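You operate a simulated robot arm through the tools that you are given. There is no shell and no other tool. Be economical: measure what you need, move in short steps, check, and stop when the job is done.

You are at the controls of a simulated robot arm. One attempt, no reset.

## Task
Put the controller that shows full away in the table drawer.
Fine: each controller's white button shows its charge; shut the drawer.

It is judged by the outcome, as a careful person would: the job done as asked, and still so three seconds after it is handed in. It fails if anything else is knocked over, pushed out of place, dropped, spilled or broken.

## Robot
A 7-joint arm with a two-finger parallel gripper, fixed in place. Base frame: the origin is at the foot of the arm, x ahead of it, y to its left, z up. Readings come in mm, degrees, newtons and seconds.
With the tool pointing down near the work surface it reaches from about 220 to 740 mm from the base axis. Its first joint turns from -166.0 to 166.0 degrees. Payload 1.57 kg.
Tool frame: the origin (TCP) lies between the finger pads and is the grasp point; the fingertips stand 30 mm ahead of it; z points along the fingers, y is the line along which they close. The gripper opens to 110 mm. The fingers are 24 mm wide and 12 mm thick; the gripper's body (48 by 112 mm) begins 78 mm behind the TCP.
Orientation is told as [roll, pitch, yaw] about the base's x, y, z axes, in that order, counted from this pose: with the fingers straight down and closing along the base's y, the tool's x points along the base's -x, its y along +y and its z along -z.

## Interface
- The arm moves only by the tool jog_arm. Its argument "commands" is text: rows parted by semicolons, each of 7 numbers parted by spaces: the shift along the base's x, y, z in mm, then the turn, a rotation vector about the base's x, y, z in degrees, then the opening, from 0 (shut) to 1 (fully open). In form: tx ty tz rx ry rz fingers; .... A call has 1 to 12 rows; each row is the pose to reach, as a shift and turn from the pose commanded when the call began. A row lasts 0.2 s, in which the tool goes at most 50 mm and 8.6 degrees; a call with a longer step from one row to the next is refused whole, and so is a gripper value outside its range. Where a pose cannot be reached the arm comes as near as it can. A force on the tool above 40 N (or 10 N above the force at the start of the call, whichever is more), or a blocked arm, ends the call early, and 0.2 s more pass. Each finger travels about 45 mm/s and halts on what it meets, pressing with about 23 N; the grip force reading is that of the motor and also rises with nothing between the fingers. The clock runs only during rows and for 0.2 s after the last one: add rows that repeat a pose to give the fingers time. The reply holds the time, the measured pose of the TCP, the force on the tool along the base axes, the opening and the grip force, in the units named above and with some noise, with the torque about the TCP (base axes, N m) and any sound that the robot's microphone picked up.
- Cameras (640 x 400 px; columns grow to the right, rows downward): "scene" is fixed at [50.3, -649.3, 1350.6]; the picture's right is [0.77, -0.64, 0.00], its down [-0.25, -0.30, -0.92] and it looks along [0.59, 0.71, -0.39] (base axes); focal length 308 px, centre (320, 200). "wrist" rides on the gripper at [70, 16, -141] in the tool frame; the picture's right is [-0.23, 0.97, 0.00], its down [-0.86, -0.20, -0.48] and it looks along [-0.47, -0.11, 0.88] (tool axes); focal length 222 px, centre (320, 200). There is no depth. A picture from a camera that has moved, and an enlarged one, comes with that camera's place and axes in the base frame and with its lens.
- camera(camera): a new picture of that camera. It takes no simulated time.
- raise_lower(by): slides the trunk up (or, below 0, down) by that many mm; the arm rides with it, the base frame stays. It gives what a move gives, with no picture.
- enlarge(camera, box): a new picture of the part [left, top, right, bottom] of that camera's present view, enlarged. It takes no simulated time.
- job_done(): hands the job in; it is judged then, once.

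Work in short steps. Places have to be worked out from the pictures, the camera data and where the tool is seen: move nearer, look again, correct. Check each grasp and each placing, and mend what went wrong. You have 120 turns and 68 pictures in all, those below and enlarged ones among them. Open the gripper and draw the arm clear of the work before you hand the job in, unless the task says otherwise; then end with one line.

The tools are called after "Call:" as name(argument=value, ...) on one line, values as JSON. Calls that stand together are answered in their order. jog_arm: Moves the arm, as the interface text tells. Its arguments: {"type":"object","properties":{"commands":{"type":"string"}},"required":["commands"]} The other tools are called the same way: raise_lower (by) slides the trunk up or down; camera (camera) takes a picture; enlarge (camera, box) takes an enlarged picture of a part of a camera's view; job_done () hands the job in.

At the start:

```text
time_s: 0.0
position: [437.2, 48.9, 1166.1]
tcp_rot: [-0.1, -0.1, 0.0]
force: [0.1, 0.0, -0.2]
torque: [-0.01, -0.01, 0.0]
opening: 110.4
grip_force: 0.1
trunk travel left (down, up): [-450.0, 140.0]
```

scene: 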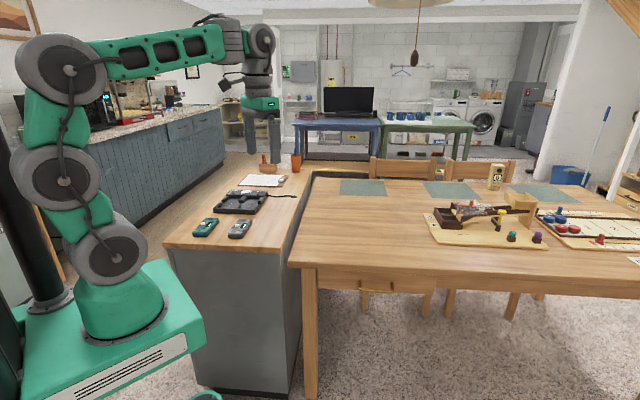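
wrist: 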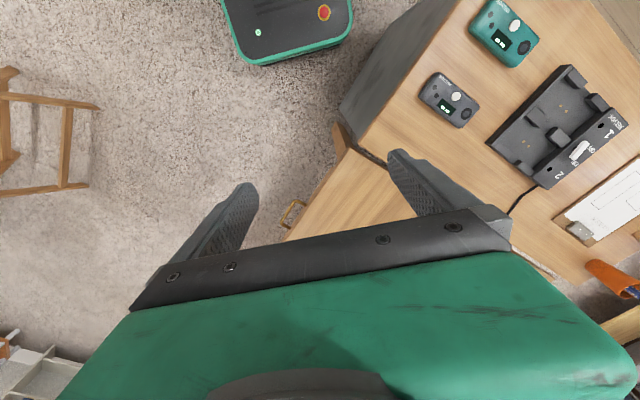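

I see two controllers on the counter and a drawer with a brass handle under the table; I enlarge both for details.

Call:
enlarge(camera="scene", box=[160, 160, 320, 260])

Call:
enlarge(camera="scene", box=[280, 230, 460, 342])

Call:
enlarge(camera="wrist", box=[400, 0, 640, 150])

```text
4.00 times, centred on (240, 210) of scene
camera zoom: at [50.3, -649.3, 1350.6], right [0.77, -0.64, 0.0], down [-0.25, -0.3, -0.92], along [0.59, 0.71, -0.39], focal length 1234 px, centre (640, 160)
```

zoom: 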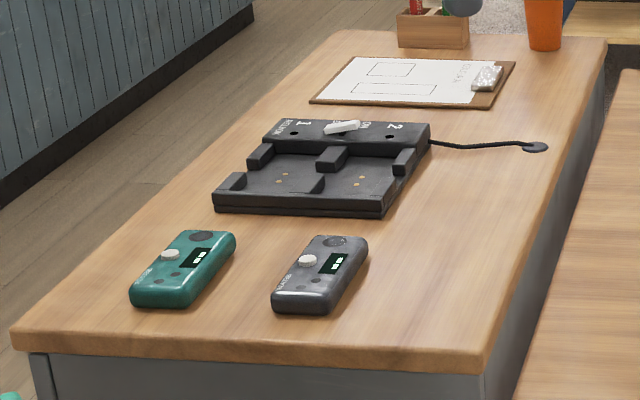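

```text
3.56 times, centred on (370, 286) of scene
camera zoom: at [50.3, -649.3, 1350.6], right [0.77, -0.64, 0.0], down [-0.25, -0.3, -0.92], along [0.59, 0.71, -0.39], focal length 1097 px, centre (142, -106)
```

zoom: 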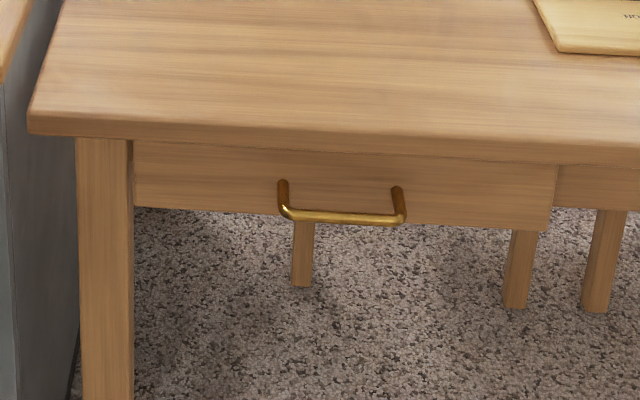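

```text
2.67 times, centred on (520, 75) of wrist
camera zoom: at [366.5, 65.3, 1307.3], right [0.23, 0.97, 0.0], down [0.86, -0.2, 0.48], along [0.47, -0.11, -0.88], focal length 592 px, centre (-213, 533)
```

zoom: 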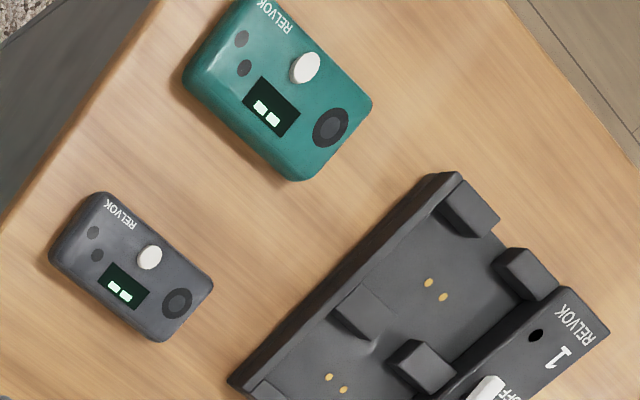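

Triangulating from both views: gray controller about (464,311,815), green about (377,402,815), drawer handle about (740,-121,659) with its bar along (0.65,-0.75). Both show the same idle display, so the buttons must be pressed; I move above the gray one with the fingers shut.

Call:
jog_arm(commands="0 40 -20 0 0 0 0.6; 5 80 -50 0 0 0 0.3; 10 120 -80 0 0 0 0; 14 160 -110 0 0 0 0; 18 200 -140 0 0 0 0; 20 235 -170 0 0 0 0; 22 262 -205 0 0 0 0; 22 271 -236 0 0 0 0; 22 271 -236 0 0 0 0; 22 271 -236 0 0 0 0; 22 271 -236 0 0 0 0")

Call:
camera(camera="wrist")

```text
refused: row 2 steps farther than a row can; nothing moved
```

```text
62 pictures are left
camera wrist: at [366.5, 65.3, 1307.3], right [0.23, 0.97, 0.0], down [0.86, -0.2, 0.48], along [0.47, -0.11, -0.88], focal length 222 px, centre (320, 200)
```

wrist: 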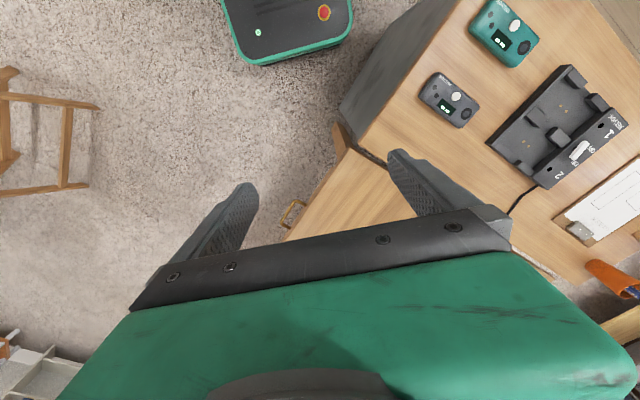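

That step was slightly over 50 mm; I retry with smaller steps to the same place.

Call:
jog_arm(commands="3 34 -30 0 0 0 0.6; 6 68 -60 0 0 0 0.3; 9 102 -90 0 0 0 0; 12 136 -120 0 0 0 0; 15 170 -150 0 0 0 0; 18 204 -180 0 0 0 0; 20 238 -210 0 0 0 0; 22 271 -236 0 0 0 0; 22 271 -236 0 0 0 0; 22 271 -236 0 0 0 0; 22 271 -236 0 0 0 0")

Call:
camera(camera="wrist")

```text
time_s: 2.4
position: [458.0, 321.8, 928.7]
tcp_rot: [0.0, 0.0, 0.0]
force: [0.1, -0.7, 0.7]
torque: [0.02, -0.01, 0.02]
opening: 0.3
grip_force: 21.8
trunk travel left (down, up): [-450.0, 140.0]
```

```text
61 pictures are left
camera wrist: at [389.7, 337.5, 1069.4], right [0.23, 0.97, 0.0], down [0.86, -0.2, 0.48], along [0.47, -0.11, -0.88], focal length 222 px, centre (320, 200)
```

wrist: 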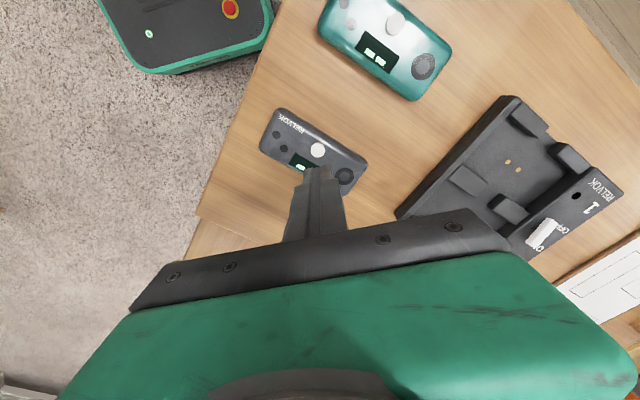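

Gray button is at about (459,319,821); the fingertips should meet it at TCP z≈851. I descend and press slowly.

Call:
jog_arm(commands="0 -1 -30 0 0 0 0; 0 -1 -60 0 0 0 0; 0 -1 -72 0 0 0 0; 0 -1 -75 0 0 0 0; 0 -1 -77 0 0 0 0; 0 -1 -79 0 0 0 0; 0 -1 -80 0 0 0 0; 0 -1 -81 0 0 0 0")

Call:
camera(camera="wrist")

```text
time_s: 4.3
position: [461.5, 319.4, 854.1]
tcp_rot: [0.5, -0.7, 0.1]
force: [-1.5, -0.7, 16.2]
torque: [-0.05, 0.07, -0.05]
opening: 0.0
grip_force: 21.1
trunk travel left (down, up): [-450.0, 140.0]
heard: click
stopped in row 8: the force on the tool passed its limit at 41 N (the readings are from after the stop); the commanded pose is now the measured one
```

```text
60 pictures are left
camera wrist: at [389.8, 335.7, 995.5], right [0.23, 0.97, 0.01], down [0.85, -0.2, 0.49], along [0.47, -0.1, -0.87], focal length 222 px, centre (320, 200)
```

wrist: 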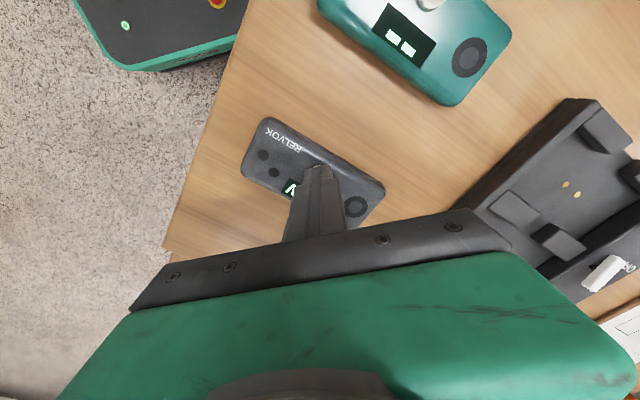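

A click, and the display changed. I lift a little and back off to read it.

Call:
jog_arm(commands="10 -15 30 0 0 0 0; 10 -50 50 0 0 0 0")

Call:
enlarge(camera="wrist", box=[220, 60, 460, 210])

Call:
enlarge(camera="scene", box=[180, 200, 276, 260])

```text
time_s: 4.9
position: [470.5, 269.0, 903.7]
tcp_rot: [0.1, -0.3, 0.1]
force: [-0.2, -0.4, 0.0]
torque: [0.0, 0.01, 0.01]
opening: 0.1
grip_force: 21.2
trunk travel left (down, up): [-450.0, 140.0]
```

```text
2.67 times, centred on (340, 135) of wrist
camera zoom: at [398.9, 284.6, 1045.0], right [0.23, 0.97, 0.01], down [0.85, -0.2, 0.48], along [0.47, -0.1, -0.88], focal length 592 px, centre (267, 373)
```

zoom: 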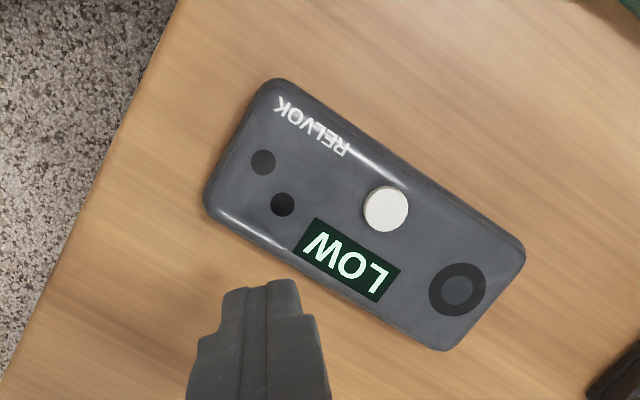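

```text
6.67 times, centred on (228, 230) of scene
camera zoom: at [50.3, -649.3, 1350.6], right [0.77, -0.64, 0.0], down [-0.25, -0.3, -0.92], along [0.59, 0.71, -0.39], focal length 2057 px, centre (933, 0)
```

zoom: 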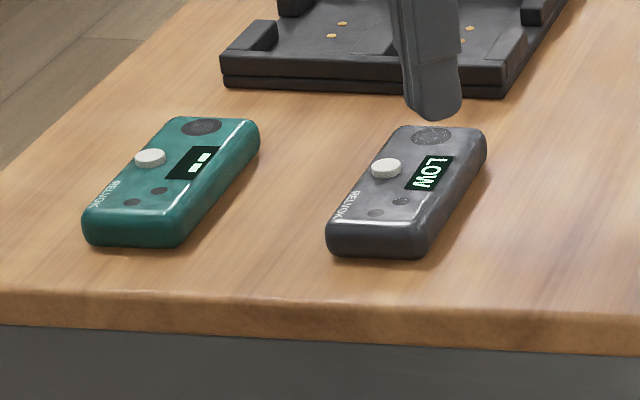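

Gray reads LOW. I now go over the green one and check it likewise.

Call:
jog_arm(commands="-25 30 20 0 0 0 0; -50 60 26 0 0 0 0; -75 90 26 0 0 0 0; -105 123 26 0 0 0 0; -106 145 26 0 0 0 0")

Call:
camera(camera="wrist")

```text
time_s: 6.1
position: [363.9, 417.4, 928.3]
tcp_rot: [0.2, -0.3, 0.0]
force: [-0.7, -0.4, 0.7]
torque: [-0.03, -0.01, -0.01]
opening: 0.0
grip_force: 21.6
trunk travel left (down, up): [-450.0, 140.0]
```

```text
57 pictures are left
camera wrist: at [293.2, 432.8, 1068.1], right [0.23, 0.97, 0.01], down [0.85, -0.2, 0.48], along [0.47, -0.11, -0.88], focal length 222 px, centre (320, 200)
```

wrist: 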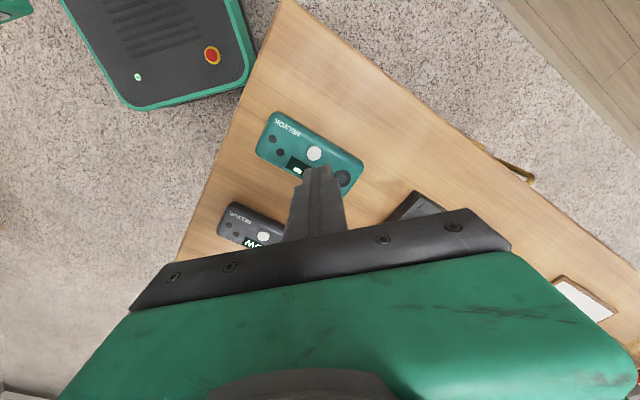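

Green button is at about (364,410,821); I press it the same way, then back off.

Call:
jog_arm(commands="0 -6 -30 0 0 0 0; 0 -6 -60 0 0 0 0; 0 -6 -72 0 0 0 0; 0 -6 -75 0 0 0 0; 0 -6 -77 0 0 0 0; 0 -6 -79 0 0 0 0; 0 -6 -80 0 0 0 0")

Call:
jog_arm(commands="0 0 30 0 0 0 0; 5 -30 60 0 0 0 0; 10 -50 100 0 0 0 0")

Call:
enlarge(camera="wrist", box=[200, 60, 440, 210])

```text
time_s: 7.7
position: [369.0, 412.3, 854.6]
tcp_rot: [0.9, -0.8, 0.0]
force: [-1.7, -1.3, 14.7]
torque: [-0.05, 0.09, 0.04]
opening: 0.0
grip_force: 20.8
trunk travel left (down, up): [-450.0, 140.0]
heard: click
stopped in row 7: the force on the tool passed its limit at 42 N (the readings are from after the stop); the commanded pose is now the measured one
```

```text
time_s: 8.4
position: [377.2, 358.7, 952.1]
tcp_rot: [0.6, -0.5, 0.0]
force: [-0.2, 0.0, 0.2]
torque: [-0.01, 0.0, -0.05]
opening: 0.0
grip_force: 21.7
trunk travel left (down, up): [-450.0, 140.0]
```

```text
2.67 times, centred on (320, 135) of wrist
camera zoom: at [305.4, 373.7, 1092.3], right [0.23, 0.97, 0.01], down [0.85, -0.2, 0.48], along [0.47, -0.1, -0.87], focal length 592 px, centre (320, 373)
```

zoom: 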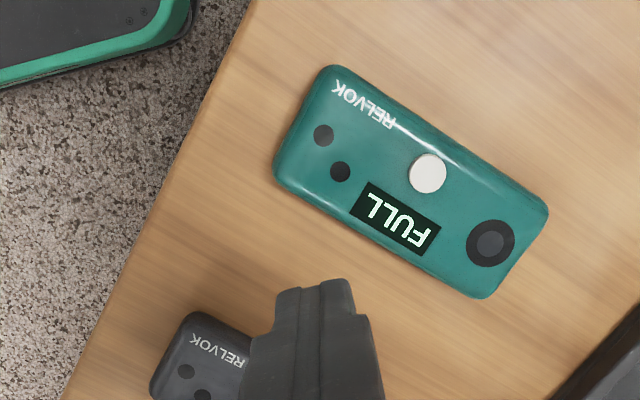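

Green reads FULL, centre about (370,403), long axis at ~46°. Next the drawer must be opened: I carry the tool clear to the front of the table while turning it to yaw −48°, so its fingers close along the drawer normal.

Call:
jog_arm(commands="12 -46 5 0 0 0 0; 24 -92 5 0 0 0 0; 36 -138 5 0 0 0 0; 48 -184 5 0 0 -6 0; 60 -230 5 0 0 -12 0; 72 -276 5 0 0 -18 0; 84 -322 5 0 0 -24 0; 96 -368 5 0 0 -30 0; 108 -414 5 0 0 -36 0; 120 -460 5 0 0 -42 0; 132 -506 5 0 0 -48 0; 143 -552 5 0 0 -48 0")

Call:
raise_lower(by=-150)

Call:
camera(camera="scene")

Call:
camera(camera="wrist")

```text
time_s: 11.1
position: [521.7, -191.6, 958.9]
tcp_rot: [0.6, -0.6, -48.2]
force: [-0.9, -0.3, 0.8]
torque: [0.01, 0.02, 0.01]
opening: 0.1
grip_force: 21.5
trunk travel left (down, up): [-450.0, 140.0]
```

```text
time_s: 12.8
position: [520.8, -191.4, 810.6]
tcp_rot: [0.8, -0.6, -48.0]
force: [-0.6, -0.3, 0.8]
torque: [-0.02, -0.01, 0.02]
opening: 0.0
grip_force: 20.6
trunk travel left (down, up): [-300.0, 290.0]
```

```text
55 pictures are left
```

scene: 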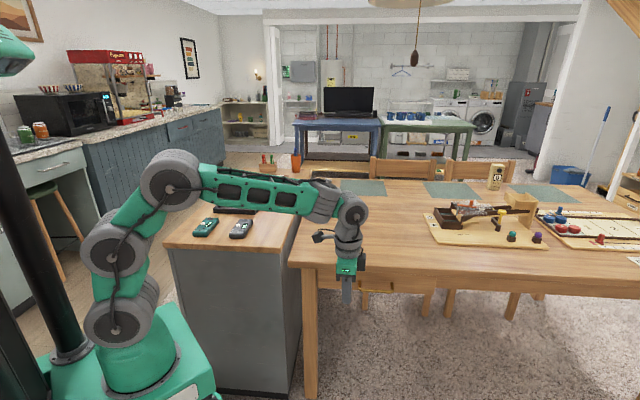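

```text
54 pictures are left
camera wrist: at [483.8, -128.1, 950.5], right [0.88, 0.48, 0.01], down [0.42, -0.77, 0.49], along [0.24, -0.42, -0.87], focal length 222 px, centre (320, 200)
```

wrist: 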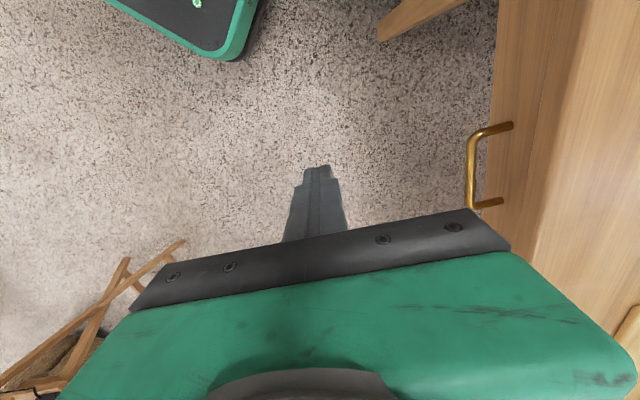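

The handle bar stands clear of the table edge, centre ≈(740,-125,659). I now tilt the tool to about 22° below horizontal, facing the drawer, and bring it ~100 mm in front of the bar with the gripper half open.

Call:
jog_arm(commands="12 0 -10 5.69 -6.32 0 0; 25 0 -20 11.37 -12.63 0 0; 40 0 -35 17.06 -18.95 0 0.1; 55 0 -50 22.7 -25.3 0 0.2; 70 0 -65 28.4 -31.6 0 0.3; 90 0 -80 34.1 -37.9 0 0.4; 110 0 -95 39.8 -44.2 0 0.5; 130 0 -105 45.5 -50.5 0 0.5; 145 0 -112 45.5 -50.5 0 0.5; 145 0 -112 45.5 -50.5 0 0.5")

Call:
camera(camera="scene")

Call:
camera(camera="wrist")

```text
time_s: 15.0
position: [666.1, -191.8, 696.9]
tcp_rot: [68.6, -0.2, -48.6]
force: [-0.4, -0.2, 0.0]
torque: [0.01, 0.01, 0.0]
opening: 55.0
grip_force: 0.0
trunk travel left (down, up): [-300.0, 290.0]
```

```text
53 pictures are left
```

scene: 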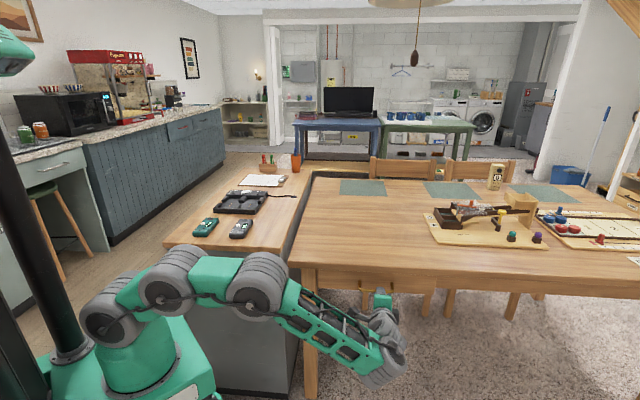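

```text
52 pictures are left
camera wrist: at [525.4, -222.9, 764.2], right [0.41, 0.07, 0.91], down [0.18, -0.98, -0.01], along [0.89, 0.17, -0.42], focal length 222 px, centre (320, 200)
```

wrist: 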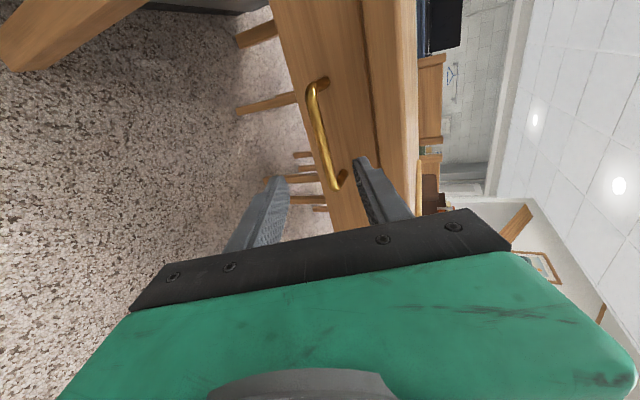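

Retriangulating: bar centre ≈(723,-126,673). I close in half way with the gripper narrowed to ~42 mm and check alignment.

Call:
jog_arm(commands="-3 5 8 0 0 0 0.38; 10 16 2 0 0 0 0.38; 24 29 -6 0 0 0 0.38; 24 29 -6 0 0 0 0.38")

Call:
enlarge(camera="wrist", box=[200, 60, 440, 210])

Call:
enlarge(camera="scene", box=[320, 250, 448, 330])

```text
time_s: 16.0
position: [690.0, -161.7, 691.8]
tcp_rot: [68.6, -0.3, -48.7]
force: [-0.1, 0.8, -1.0]
torque: [-0.02, 0.01, -0.01]
opening: 42.0
grip_force: 0.0
trunk travel left (down, up): [-300.0, 290.0]
```

```text
2.67 times, centred on (320, 135) of wrist
camera zoom: at [548.0, -191.5, 758.5], right [0.41, 0.07, 0.91], down [0.18, -0.98, -0.01], along [0.89, 0.16, -0.42], focal length 592 px, centre (320, 373)
```

zoom: 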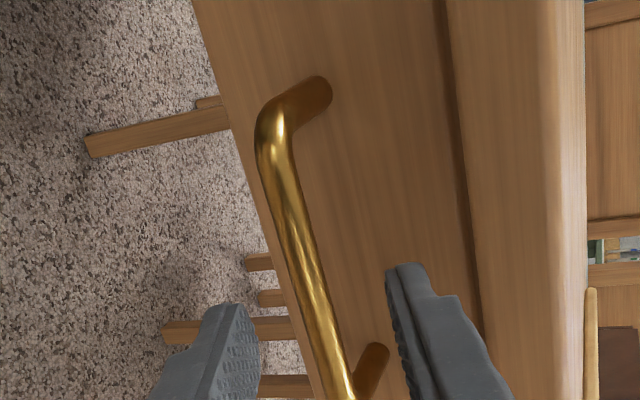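

```text
5.00 times, centred on (384, 290) of scene
camera zoom: at [50.3, -649.3, 1350.6], right [0.77, -0.64, 0.0], down [-0.25, -0.3, -0.92], along [0.59, 0.71, -0.39], focal length 1543 px, centre (0, -250)
```

zoom: 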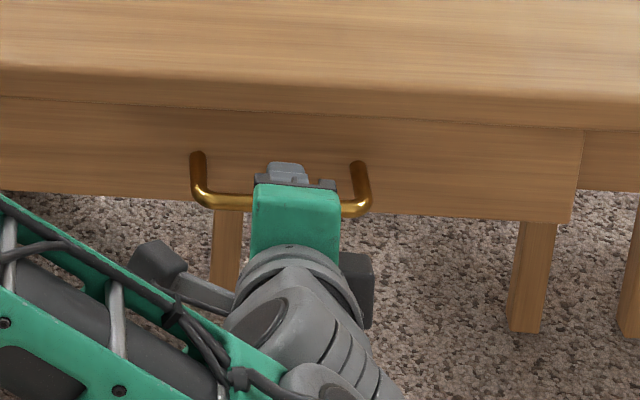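

The bar lies midway between the fingers. I advance ~34 mm along the tool and close.

Call:
jog_arm(commands="9 8 -4 0 0 0 0.38; 17 15 -8 0 0 0 0.38; 25 23 -12 0 0 0 0.38; 25 23 -12 0 0 0 0.38")

Call:
enlarge(camera="wrist", box=[200, 60, 440, 210])

```text
time_s: 17.0
position: [714.4, -138.1, 678.9]
tcp_rot: [68.6, -0.2, -48.6]
force: [-0.1, -0.5, -0.2]
torque: [0.01, 0.02, -0.02]
opening: 41.8
grip_force: 0.0
trunk travel left (down, up): [-300.0, 290.0]
```

```text
2.67 times, centred on (320, 135) of wrist
camera zoom: at [573.5, -169.0, 745.4], right [0.41, 0.07, 0.91], down [0.18, -0.98, -0.01], along [0.89, 0.16, -0.42], focal length 592 px, centre (320, 373)
```

zoom: 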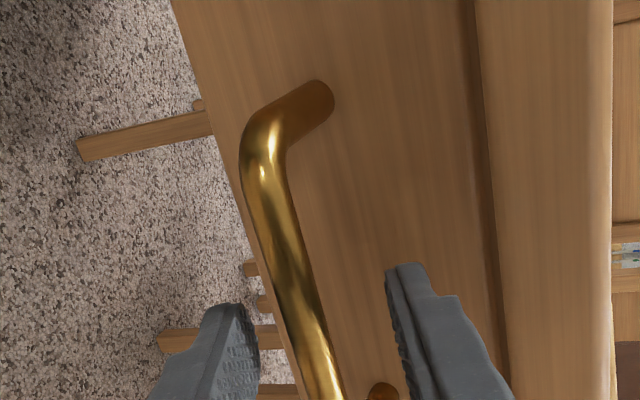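

I close the fingers to see whether they take the bar.

Call:
jog_arm(commands="25 0 0 0 0 0 0.38; 0 0 0 0 0 0 0.2; 0 0 0 0 0 0 0; 0 0 0 0 0 0 0; 0 0 0 0 0 0 0; 0 0 0 0 0 0 0")

```text
time_s: 18.4
position: [713.8, -139.9, 676.2]
tcp_rot: [68.4, 0.0, -48.5]
force: [-15.4, -13.3, -22.8]
torque: [-0.86, -0.16, -0.03]
opening: 12.2
grip_force: 29.1
trunk travel left (down, up): [-300.0, 290.0]
```

Opening 12 mm with grip force: the bar is held (a stray 25 mm row was harmless but shouldn't have been there). I pull straight out, first 60 mm.

Call:
jog_arm(commands="-4 -4 -3 0 0 0 0; -11 -10 -3 0 0 0 0; -22 -20 -3 0 0 0 0; -33 -30 -3 0 0 0 0; -45 -40 -3 0 0 0 0; -45 -40 -3 0 0 0 0")

Call:
camera(camera="scene")

```text
time_s: 19.8
position: [672.3, -182.2, 676.8]
tcp_rot: [68.5, -0.3, -48.9]
force: [14.6, -16.5, -16.7]
torque: [-0.75, -0.43, -0.2]
opening: 12.0
grip_force: 29.2
trunk travel left (down, up): [-300.0, 290.0]
```

```text
48 pictures are left
```

scene: 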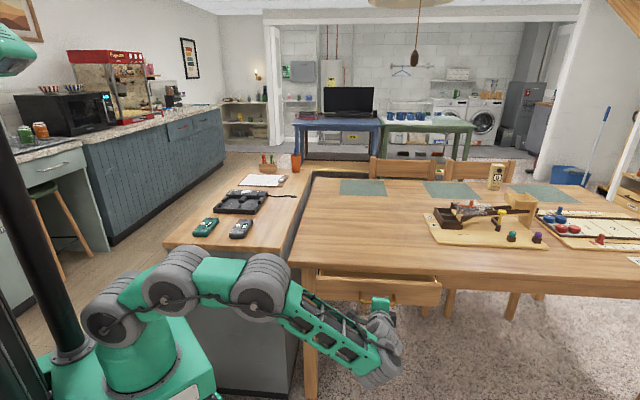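

The drawer slides, in a direction nearer (-0.70,-0.71). I pull on another 150 mm with that correction.

Call:
jog_arm(commands="-10 -14 -2 0 0 0 0; -24 -28 -2 0 0 0 0; -38 -42 -2 0 0 0 0; -52 -57 -2 0 0 0 0; -66 -71 -2 0 0 0 0; -80 -85 -2 0 0 0 0; -94 -100 -2 0 0 0 0; -103 -109 -2 0 0 0 0; -103 -109 -2 0 0 0 0")

Call:
camera(camera="scene")

```text
time_s: 21.8
position: [567.2, -286.9, 676.2]
tcp_rot: [68.6, -0.3, -48.4]
force: [-3.0, 2.7, 13.3]
torque: [-0.22, -0.48, 0.75]
opening: 12.2
grip_force: 29.5
trunk travel left (down, up): [-300.0, 290.0]
```

```text
47 pictures are left
```

scene: 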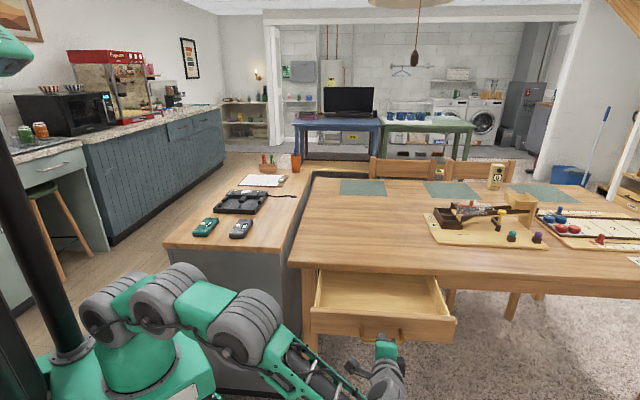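

Drawer is open about 210 mm along exactly 45° and empty. I release the bar and back off along the tool.

Call:
jog_arm(commands="1 2 2 0 0 0 0.1; 1 2 2 0 0 0 0.25; 1 2 2 0 0 0 0.38; 1 2 2 0 0 0 0.38; 1 2 2 0 0 0 0.38; -12 -12 9 0 0 0 0.38; -36 -36 22 0 0 0 0.38; -60 -60 35 0 0 0 0.38; -70 -70 40 0 0 0 0.38")

Call:
camera(camera="wrist")

```text
time_s: 23.8
position: [507.2, -301.6, 689.1]
tcp_rot: [68.7, -0.2, -48.6]
force: [0.7, -0.1, -0.7]
torque: [0.01, 0.0, 0.0]
opening: 41.7
grip_force: 0.1
out of reach, approached as far as the arm can: row 7, 8, 9
trunk travel left (down, up): [-300.0, 290.0]
```

```text
46 pictures are left
camera wrist: at [366.1, -331.5, 755.9], right [0.41, 0.07, 0.91], down [0.18, -0.98, -0.01], along [0.89, 0.16, -0.42], focal length 222 px, centre (320, 200)
```

wrist: 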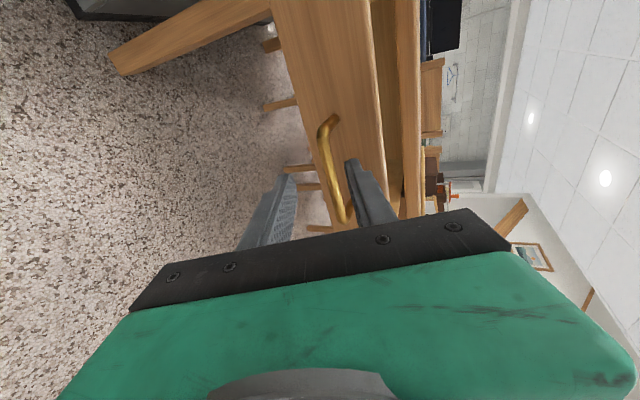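

The arm folded to its limit but is clear of the handle (~30 mm ahead of tips). I raise the trunk straight up, which keeps the posture safe.

Call:
raise_lower(by=200)

Call:
camera(camera="scene")

```text
time_s: 26.0
position: [507.4, -300.9, 889.3]
tcp_rot: [68.6, -0.2, -48.6]
force: [0.4, -0.2, -0.3]
torque: [0.01, 0.03, 0.01]
opening: 41.8
grip_force: 0.1
trunk travel left (down, up): [-500.0, 90.0]
```

```text
45 pictures are left
```

scene: 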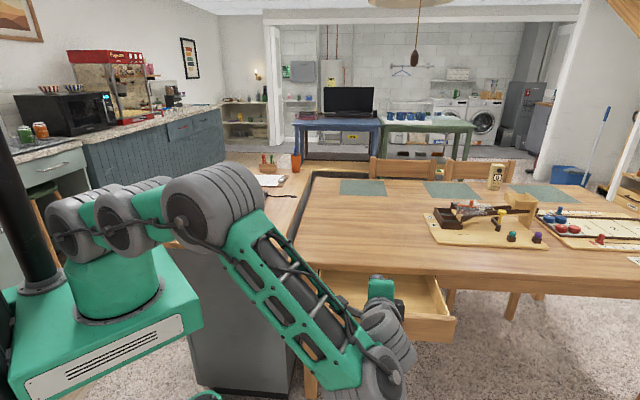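

Now I untilt the tool to vertical while moving up and toward the middle.

Call:
jog_arm(commands="3 8 8 -5.69 6.32 0 0.38; 6 16 16 -11.37 12.63 0 0.38; 9 24 24 -17.06 18.95 0 0.38; 12 32 32 -22.7 25.3 0 0.38; 15 40 40 -28.4 31.6 0 0.5; 18 48 48 -34.1 37.9 0 0.6; 20 56 56 -39.8 44.2 0 0.7; 20 64 60 -45.5 50.5 0 0.8; 20 70 60 -45.5 50.5 0 0.8")

```text
time_s: 28.0
position: [528.9, -229.1, 949.7]
tcp_rot: [0.6, -0.6, -48.1]
force: [-0.9, -0.1, -0.4]
torque: [0.02, 0.01, -0.01]
opening: 88.2
grip_force: 0.0
trunk travel left (down, up): [-500.0, 90.0]
```

Vertical again. I travel toward the green controller, turning to yaw +46°.

Call:
jog_arm(commands="-11 45 0 0 0 7.8 0.8; -23 90 0 0 0 15.6 0.8; -34 135 0 0 0 23.4 0.8; -46 180 0 0 0 31.2 0.8; -57 225 0 0 0 39 0.8; -68 270 0 0 0 46.8 0.8; -80 315 0 0 0 54.6 0.8; -91 360 0 0 0 62.4 0.8; -103 405 0 0 0 70.2 0.8; -114 450 0 0 0 78 0.8; -125 495 0 0 0 86 0.8; -137 541 0 0 0 94 0.8")

Call:
jog_arm(commands="-12 45 -10 0 0 0 0.8; -22 88 -20 0 0 0 0.8; -22 88 -20 0 0 0 0.8")

Call:
camera(camera="wrist")

```text
time_s: 30.6
position: [389.4, 311.7, 949.1]
tcp_rot: [0.6, -0.6, 46.1]
force: [0.1, 0.0, 0.6]
torque: [0.02, 0.02, -0.02]
opening: 87.9
grip_force: 0.1
trunk travel left (down, up): [-500.0, 90.0]
```

```text
time_s: 31.4
position: [367.2, 400.0, 930.2]
tcp_rot: [0.6, -0.7, 46.0]
force: [0.3, 1.2, -0.3]
torque: [-0.01, -0.02, -0.02]
opening: 88.0
grip_force: 0.0
trunk travel left (down, up): [-500.0, 90.0]
```

```text
44 pictures are left
camera wrist: at [306.8, 358.4, 1071.0], right [-0.54, 0.84, 0.01], down [0.74, 0.47, 0.49], along [0.4, 0.27, -0.87], focal length 222 px, centre (320, 200)
```

wrist: 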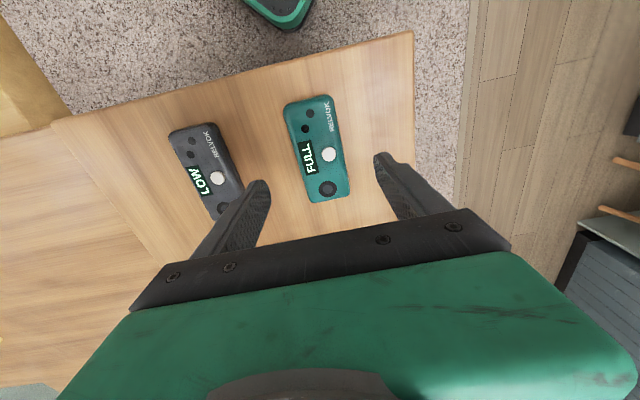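

Controller centre ≈(370.5,401), well aligned; gray is safely out of the finger's way. I descend to tips at ≈z 804 and look.

Call:
jog_arm(commands="3 1 -35 0 0 0 0.8; 3 1 -70 0 0 0 0.8; 3 1 -85 0 0 0 0.8; 3 1 -92 0 0 0 0.8; 3 1 -96 0 0 0 0.8")

Call:
camera(camera="wrist")

Call:
enlarge(camera="scene", box=[170, 190, 266, 250])

```text
time_s: 32.6
position: [370.7, 399.2, 832.0]
tcp_rot: [0.6, -0.6, 46.1]
force: [0.0, 0.3, -0.4]
torque: [0.03, 0.0, 0.0]
opening: 87.9
grip_force: 0.1
trunk travel left (down, up): [-500.0, 90.0]
```

```text
43 pictures are left
camera wrist: at [310.2, 357.9, 973.1], right [-0.54, 0.84, 0.01], down [0.74, 0.47, 0.49], along [0.4, 0.27, -0.87], focal length 222 px, centre (320, 200)
```

wrist: 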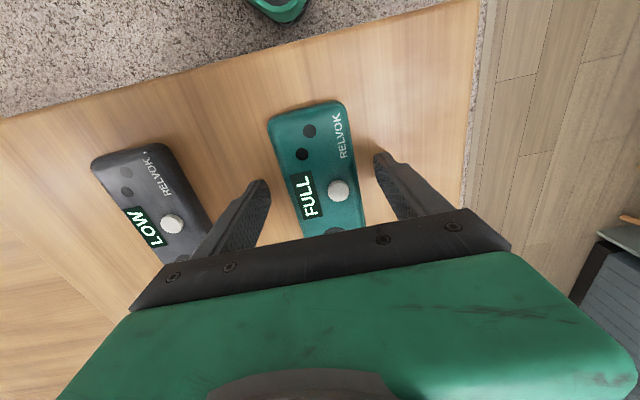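

```text
6.67 times, centred on (218, 220) of scene
camera zoom: at [50.3, -649.3, 1350.6], right [0.77, -0.64, 0.0], down [-0.25, -0.3, -0.92], along [0.59, 0.71, -0.39], focal length 2057 px, centre (1000, 67)
```

zoom: 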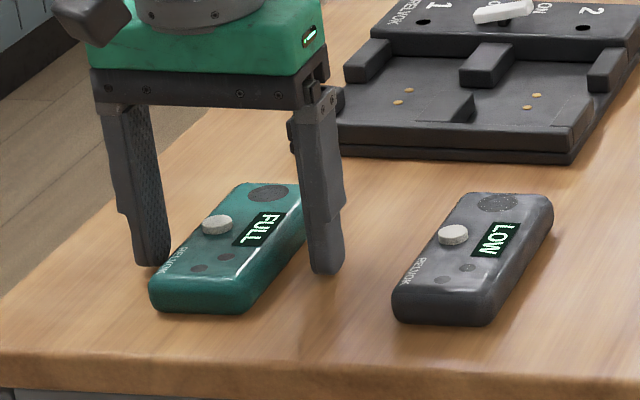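

Fingers straddle the controller and are just above the counter. I go 4 mm lower and close gently.

Call:
jog_arm(commands="0 0 -2 0 0 0 0.8; 0 0 -4 0 0 0 0.8; 0 0 -4 0 0 0 0.65; 0 0 -4 0 0 0 0.5; 0 0 -4 0 0 0 0.4; 0 0 -4 0 0 0 0.35; 0 0 -4 0 0 0 0.35; 0 0 -4 0 0 0 0.35")

Call:
enlarge(camera="scene", box=[170, 190, 266, 250])

```text
time_s: 34.4
position: [373.1, 397.3, 831.2]
tcp_rot: [0.7, -0.8, 45.9]
force: [15.7, -13.1, 24.6]
torque: [-1.14, -0.92, 0.28]
opening: 56.3
grip_force: 9.8
trunk travel left (down, up): [-500.0, 90.0]
```

```text
6.67 times, centred on (218, 220) of scene
camera zoom: at [50.3, -649.3, 1350.6], right [0.77, -0.64, 0.0], down [-0.25, -0.3, -0.92], along [0.59, 0.71, -0.39], focal length 2057 px, centre (1000, 67)
```

zoom: 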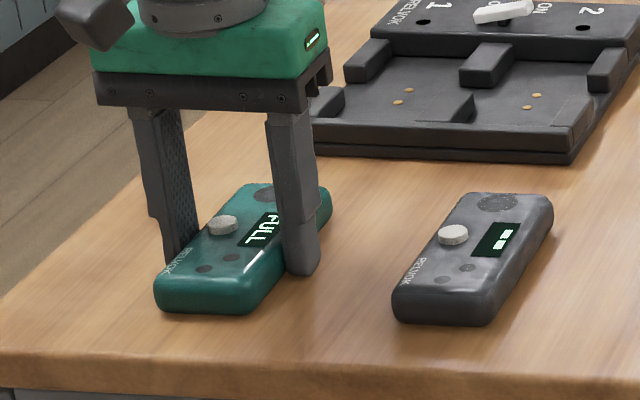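

The tips touch the counter (z≈801) and the controller is gripped at 56 mm slightly off-centre. I relieve upward 4 mm and sideways, and tighten the grip.

Call:
jog_arm(commands="1 -1 4 0 0 0 0.35; 3 -3 5 0 0 0 0.3; 3 -3 5 0 0 0 0.2; 3 -3 5 0 0 0 0.2; 3 -3 5 0 0 0 0.2")

```text
time_s: 35.6
position: [373.6, 394.7, 834.4]
tcp_rot: [0.6, -0.7, 45.9]
force: [-1.3, 0.3, -0.7]
torque: [-0.01, -0.02, 0.01]
opening: 55.4
grip_force: 23.3
trunk travel left (down, up): [-500.0, 90.0]
```

Forces are relieved with a 23 N grip. I lift and check.

Call:
jog_arm(commands="0 0 10 0 0 0 0.2; 0 0 25 0 0 0 0.2; 0 0 50 0 0 0 0.2; 0 0 50 0 0 0 0.2")

Call:
enlarge(camera="scene", box=[170, 190, 266, 250])

Call:
camera(camera="wrist")

```text
time_s: 36.6
position: [373.6, 394.7, 884.3]
tcp_rot: [0.7, -0.6, 45.9]
force: [-0.5, 0.2, -1.8]
torque: [0.0, 0.02, -0.02]
opening: 55.4
grip_force: 23.0
trunk travel left (down, up): [-500.0, 90.0]
```

```text
6.67 times, centred on (218, 220) of scene
camera zoom: at [50.3, -649.3, 1350.6], right [0.77, -0.64, 0.0], down [-0.25, -0.3, -0.92], along [0.59, 0.71, -0.39], focal length 2057 px, centre (1000, 67)
```

zoom: 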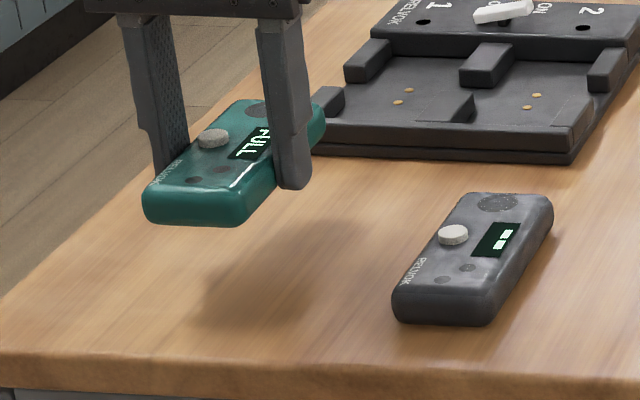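

```text
39 pictures are left
camera wrist: at [313.1, 354.4, 1024.8], right [-0.54, 0.84, 0.01], down [0.74, 0.47, 0.49], along [0.4, 0.27, -0.87], focal length 222 px, centre (320, 200)
```

wrist: 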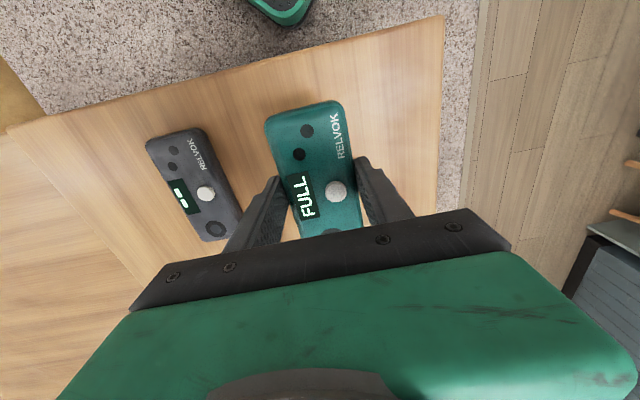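

The controller is held level. I carry it up and across toward the open drawer.

Call:
jog_arm(commands="5 -10 20 0 0 0 0.2; 22 -44 40 0 0 0 0.2; 43 -86 46 0 0 0 0.2; 64 -128 46 0 0 0 0.2; 85 -170 46 0 0 0 0.2; 106 -212 46 0 0 0 0.2; 127 -254 46 0 0 0 0.2; 148 -296 46 0 0 0 0.2; 169 -338 46 0 0 0 0.2; 190 -380 46 0 0 0 0.2; 211 -422 46 0 0 0 0.2; 232 -464 46 0 0 0 0.2")

Call:
jog_arm(commands="17 -40 0 0 0 0 0.2; 34 -80 0 0 0 0 0.2; 50 -120 0 0 0 0 0.2; 50 -120 0 0 0 0 0.2")

Call:
camera(camera="wrist")

Call:
camera(camera="scene")

```text
time_s: 39.2
position: [606.3, -68.8, 927.5]
tcp_rot: [0.5, -0.5, 46.1]
force: [-0.6, 0.5, -1.3]
torque: [0.0, -0.03, 0.04]
opening: 55.3
grip_force: 23.1
trunk travel left (down, up): [-500.0, 90.0]
```

```text
time_s: 40.2
position: [653.4, -187.5, 928.7]
tcp_rot: [0.6, -0.6, 46.0]
force: [-0.6, 0.6, -1.7]
torque: [-0.03, 0.02, 0.01]
opening: 55.6
grip_force: 23.4
trunk travel left (down, up): [-500.0, 90.0]
```

```text
38 pictures are left
camera wrist: at [593.2, -228.4, 1069.3], right [-0.54, 0.84, 0.01], down [0.74, 0.47, 0.49], along [0.4, 0.27, -0.87], focal length 222 px, centre (320, 200)
```

wrist: 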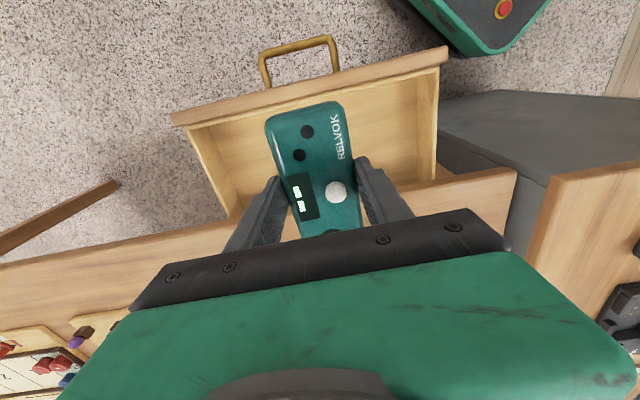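

```text
37 pictures are left
```

scene: 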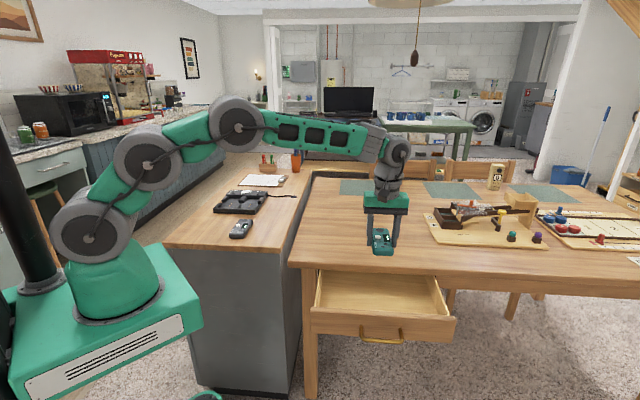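

The drawer interior spans roughly n=285–447 along the slide; controller is held centred on the TCP. I shift 37 mm further in along the slide and lower the trunk to stay just above table height, then look.

Call:
jog_arm(commands="13 13 0 0 0 0 0.2; 26 26 0 0 0 0 0.2; 26 26 0 0 0 0 0.2")

Call:
raise_lower(by=-130)

Call:
camera(camera="wrist")

Call:
enlarge(camera="scene", box=[290, 220, 482, 340])

```text
time_s: 41.0
position: [681.3, -162.0, 929.5]
tcp_rot: [0.6, -0.5, 46.1]
force: [-0.4, -0.1, -0.7]
torque: [0.01, 0.02, 0.0]
opening: 55.5
grip_force: 23.4
trunk travel left (down, up): [-500.0, 90.0]
```

```text
time_s: 42.5
position: [682.9, -160.9, 799.8]
tcp_rot: [0.6, -0.6, 46.1]
force: [0.6, 0.0, -1.7]
torque: [-0.04, 0.01, -0.02]
opening: 55.5
grip_force: 23.2
trunk travel left (down, up): [-370.0, 220.0]
```

```text
36 pictures are left
camera wrist: at [621.3, -202.3, 940.6], right [-0.54, 0.84, 0.01], down [0.74, 0.47, 0.49], along [0.4, 0.27, -0.87], focal length 222 px, centre (320, 200)
```

wrist: 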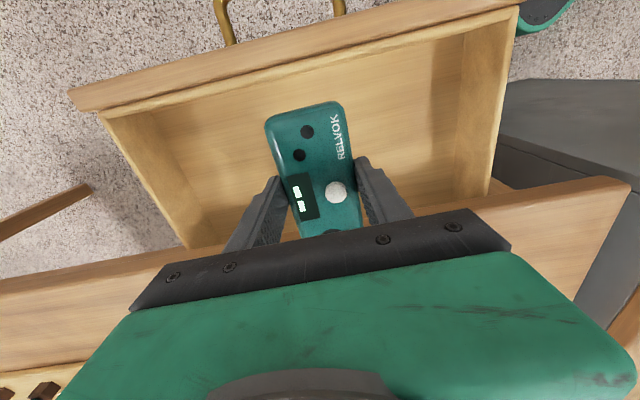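

```text
3.33 times, centred on (386, 280) of scene
camera zoom: at [50.3, -649.3, 1350.6], right [0.77, -0.64, 0.0], down [-0.25, -0.3, -0.92], along [0.59, 0.71, -0.39], focal length 1028 px, centre (100, -67)
```

zoom: 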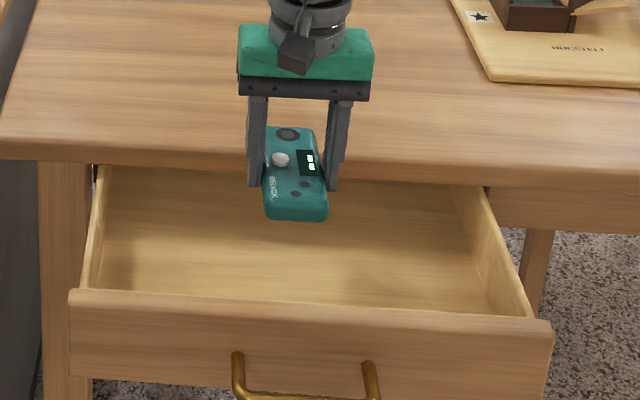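

Margins look ~20 mm fore and aft and it's centred sideways. I nudge 4 mm outward, and descend with the arm, then check.

Call:
jog_arm(commands="-3 -3 -15 0 0 0 0.2; -3 -3 -35 0 0 0 0.2; -3 -3 -55 0 0 0 0.2; -3 -3 -75 0 0 0 0.2; -3 -3 -75 0 0 0 0.2")

Call:
camera(camera="scene")

Call:
camera(camera="wrist")

```text
time_s: 43.8
position: [679.9, -165.3, 724.3]
tcp_rot: [0.6, -0.6, 46.0]
force: [-0.9, 0.4, -1.6]
torque: [-0.02, 0.03, 0.0]
opening: 55.5
grip_force: 22.7
trunk travel left (down, up): [-370.0, 220.0]
```

```text
34 pictures are left
```

scene: 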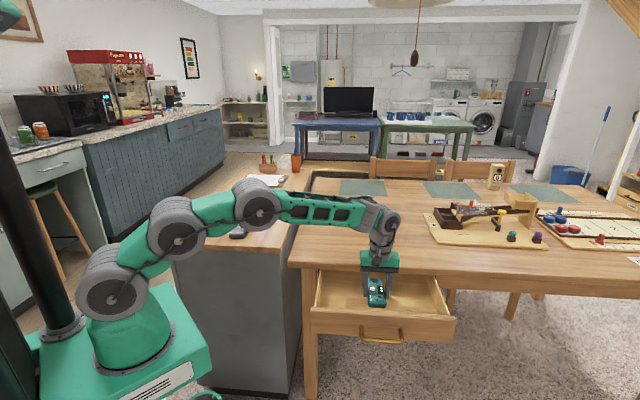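

```text
33 pictures are left
camera wrist: at [618.3, -205.4, 865.3], right [-0.54, 0.84, 0.01], down [0.74, 0.47, 0.49], along [0.4, 0.27, -0.87], focal length 222 px, centre (320, 200)
```

wrist: 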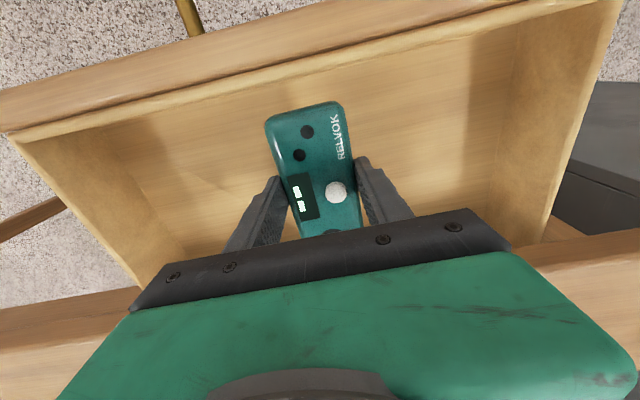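

All clear. I descend further, the last part in small steps, watching the force.

Call:
jog_arm(commands="0 0 -12 0 0 0 0.2; 0 0 -24 0 0 0 0.2; 0 0 -28 0 0 0 0.2; 0 0 -31 0 0 0 0.2; 0 0 -34 0 0 0 0.2")

Call:
enlarge(camera="scene", box=[310, 240, 470, 340])

```text
time_s: 45.0
position: [679.2, -164.1, 690.6]
tcp_rot: [0.6, -0.5, 46.0]
force: [-0.3, 0.8, -2.0]
torque: [-0.01, 0.0, 0.03]
opening: 55.7
grip_force: 23.0
trunk travel left (down, up): [-370.0, 220.0]
```

```text
4.00 times, centred on (390, 290) of scene
camera zoom: at [50.3, -649.3, 1350.6], right [0.77, -0.64, 0.0], down [-0.25, -0.3, -0.92], along [0.59, 0.71, -0.39], focal length 1234 px, centre (40, -160)
```

zoom: 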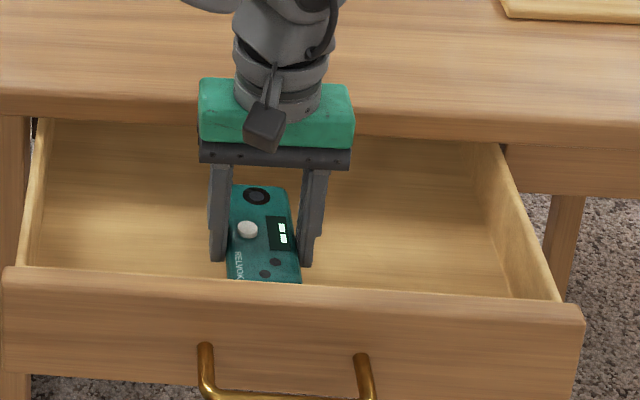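

No contact yet at TCP z 690. I continue in 3 mm steps.

Call:
jog_arm(commands="0 0 -3 0 0 0 0.2; 0 0 -6 0 0 0 0.2; 0 0 -9 0 0 0 0.2")

```text
time_s: 45.8
position: [681.1, -165.2, 681.6]
tcp_rot: [0.6, -0.6, 46.0]
force: [-0.2, -0.2, -0.8]
torque: [-0.01, 0.02, -0.01]
opening: 55.7
grip_force: 23.0
trunk travel left (down, up): [-370.0, 220.0]
```

Call:
jog_arm(commands="0 0 -3 0 0 0 0.2; 0 0 -6 0 0 0 0.2; 0 0 -9 0 0 0 0.2")

Call:
enlarge(camera="wrist", box=[160, 40, 480, 240])

```text
time_s: 46.5
position: [680.8, -165.5, 675.2]
tcp_rot: [0.4, -0.8, 46.0]
force: [-3.0, 2.4, 10.9]
torque: [-0.62, 0.26, -0.18]
opening: 55.5
grip_force: 22.5
trunk travel left (down, up): [-370.0, 220.0]
```

```text
2.00 times, centred on (320, 140) of wrist
camera zoom: at [618.6, -205.4, 816.1], right [-0.54, 0.84, 0.01], down [0.74, 0.47, 0.49], along [0.41, 0.27, -0.87], focal length 444 px, centre (320, 320)
```

zoom: 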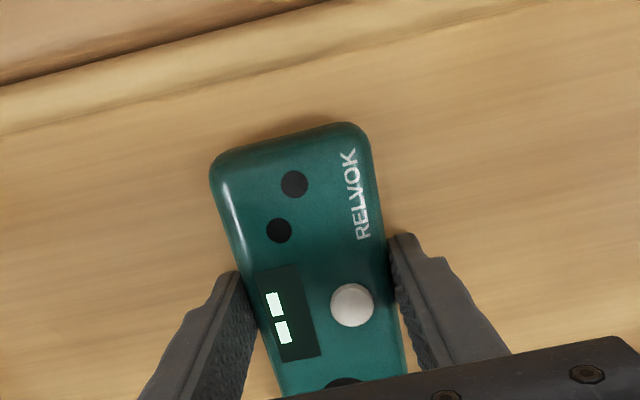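

Contact at 11 N: the controller rests on the drawer floor. I open the fingers and rise straight up out of the drawer.

Call:
jog_arm(commands="0 0 2 0 0 0 0.45; 0 0 2 0 0 0 0.55; 0 0 2 0 0 0 0.7; 0 0 2 0 0 0 0.75; 0 0 20 0 0 0 0.75; 0 0 50 0 0 0 0.75; 0 0 90 0 0 0 0.75; 0 0 130 0 0 0 0.75; 0 0 170 0 0 0 0.75")

Call:
camera(camera="wrist")

Call:
enlarge(camera="scene", box=[290, 220, 482, 340])

```text
time_s: 48.5
position: [680.2, -164.7, 844.1]
tcp_rot: [0.8, -0.5, 45.9]
force: [0.3, 0.1, 0.2]
torque: [0.01, 0.02, -0.03]
opening: 82.3
grip_force: 0.0
trunk travel left (down, up): [-370.0, 220.0]
```

```text
30 pictures are left
camera wrist: at [618.9, -206.1, 984.9], right [-0.54, 0.84, 0.01], down [0.74, 0.47, 0.48], along [0.4, 0.27, -0.87], focal length 222 px, centre (320, 200)
```

wrist: 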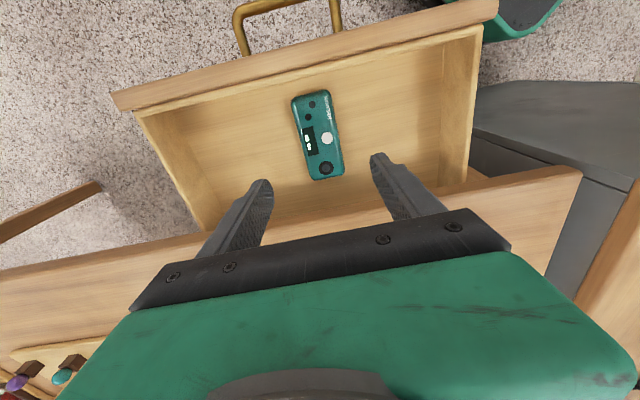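

```text
3.33 times, centred on (386, 280) of scene
camera zoom: at [50.3, -649.3, 1350.6], right [0.77, -0.64, 0.0], down [-0.25, -0.3, -0.92], along [0.59, 0.71, -0.39], focal length 1028 px, centre (100, -67)
```

zoom: 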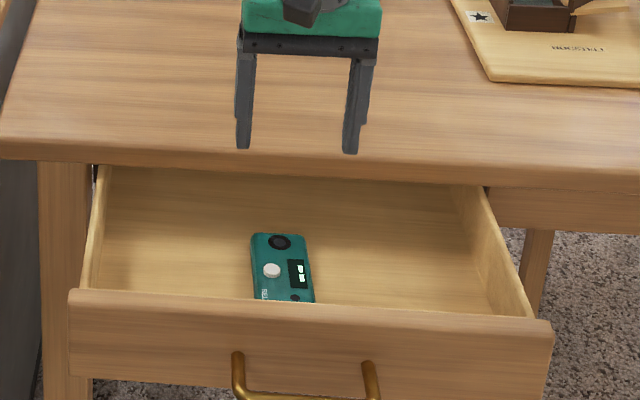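

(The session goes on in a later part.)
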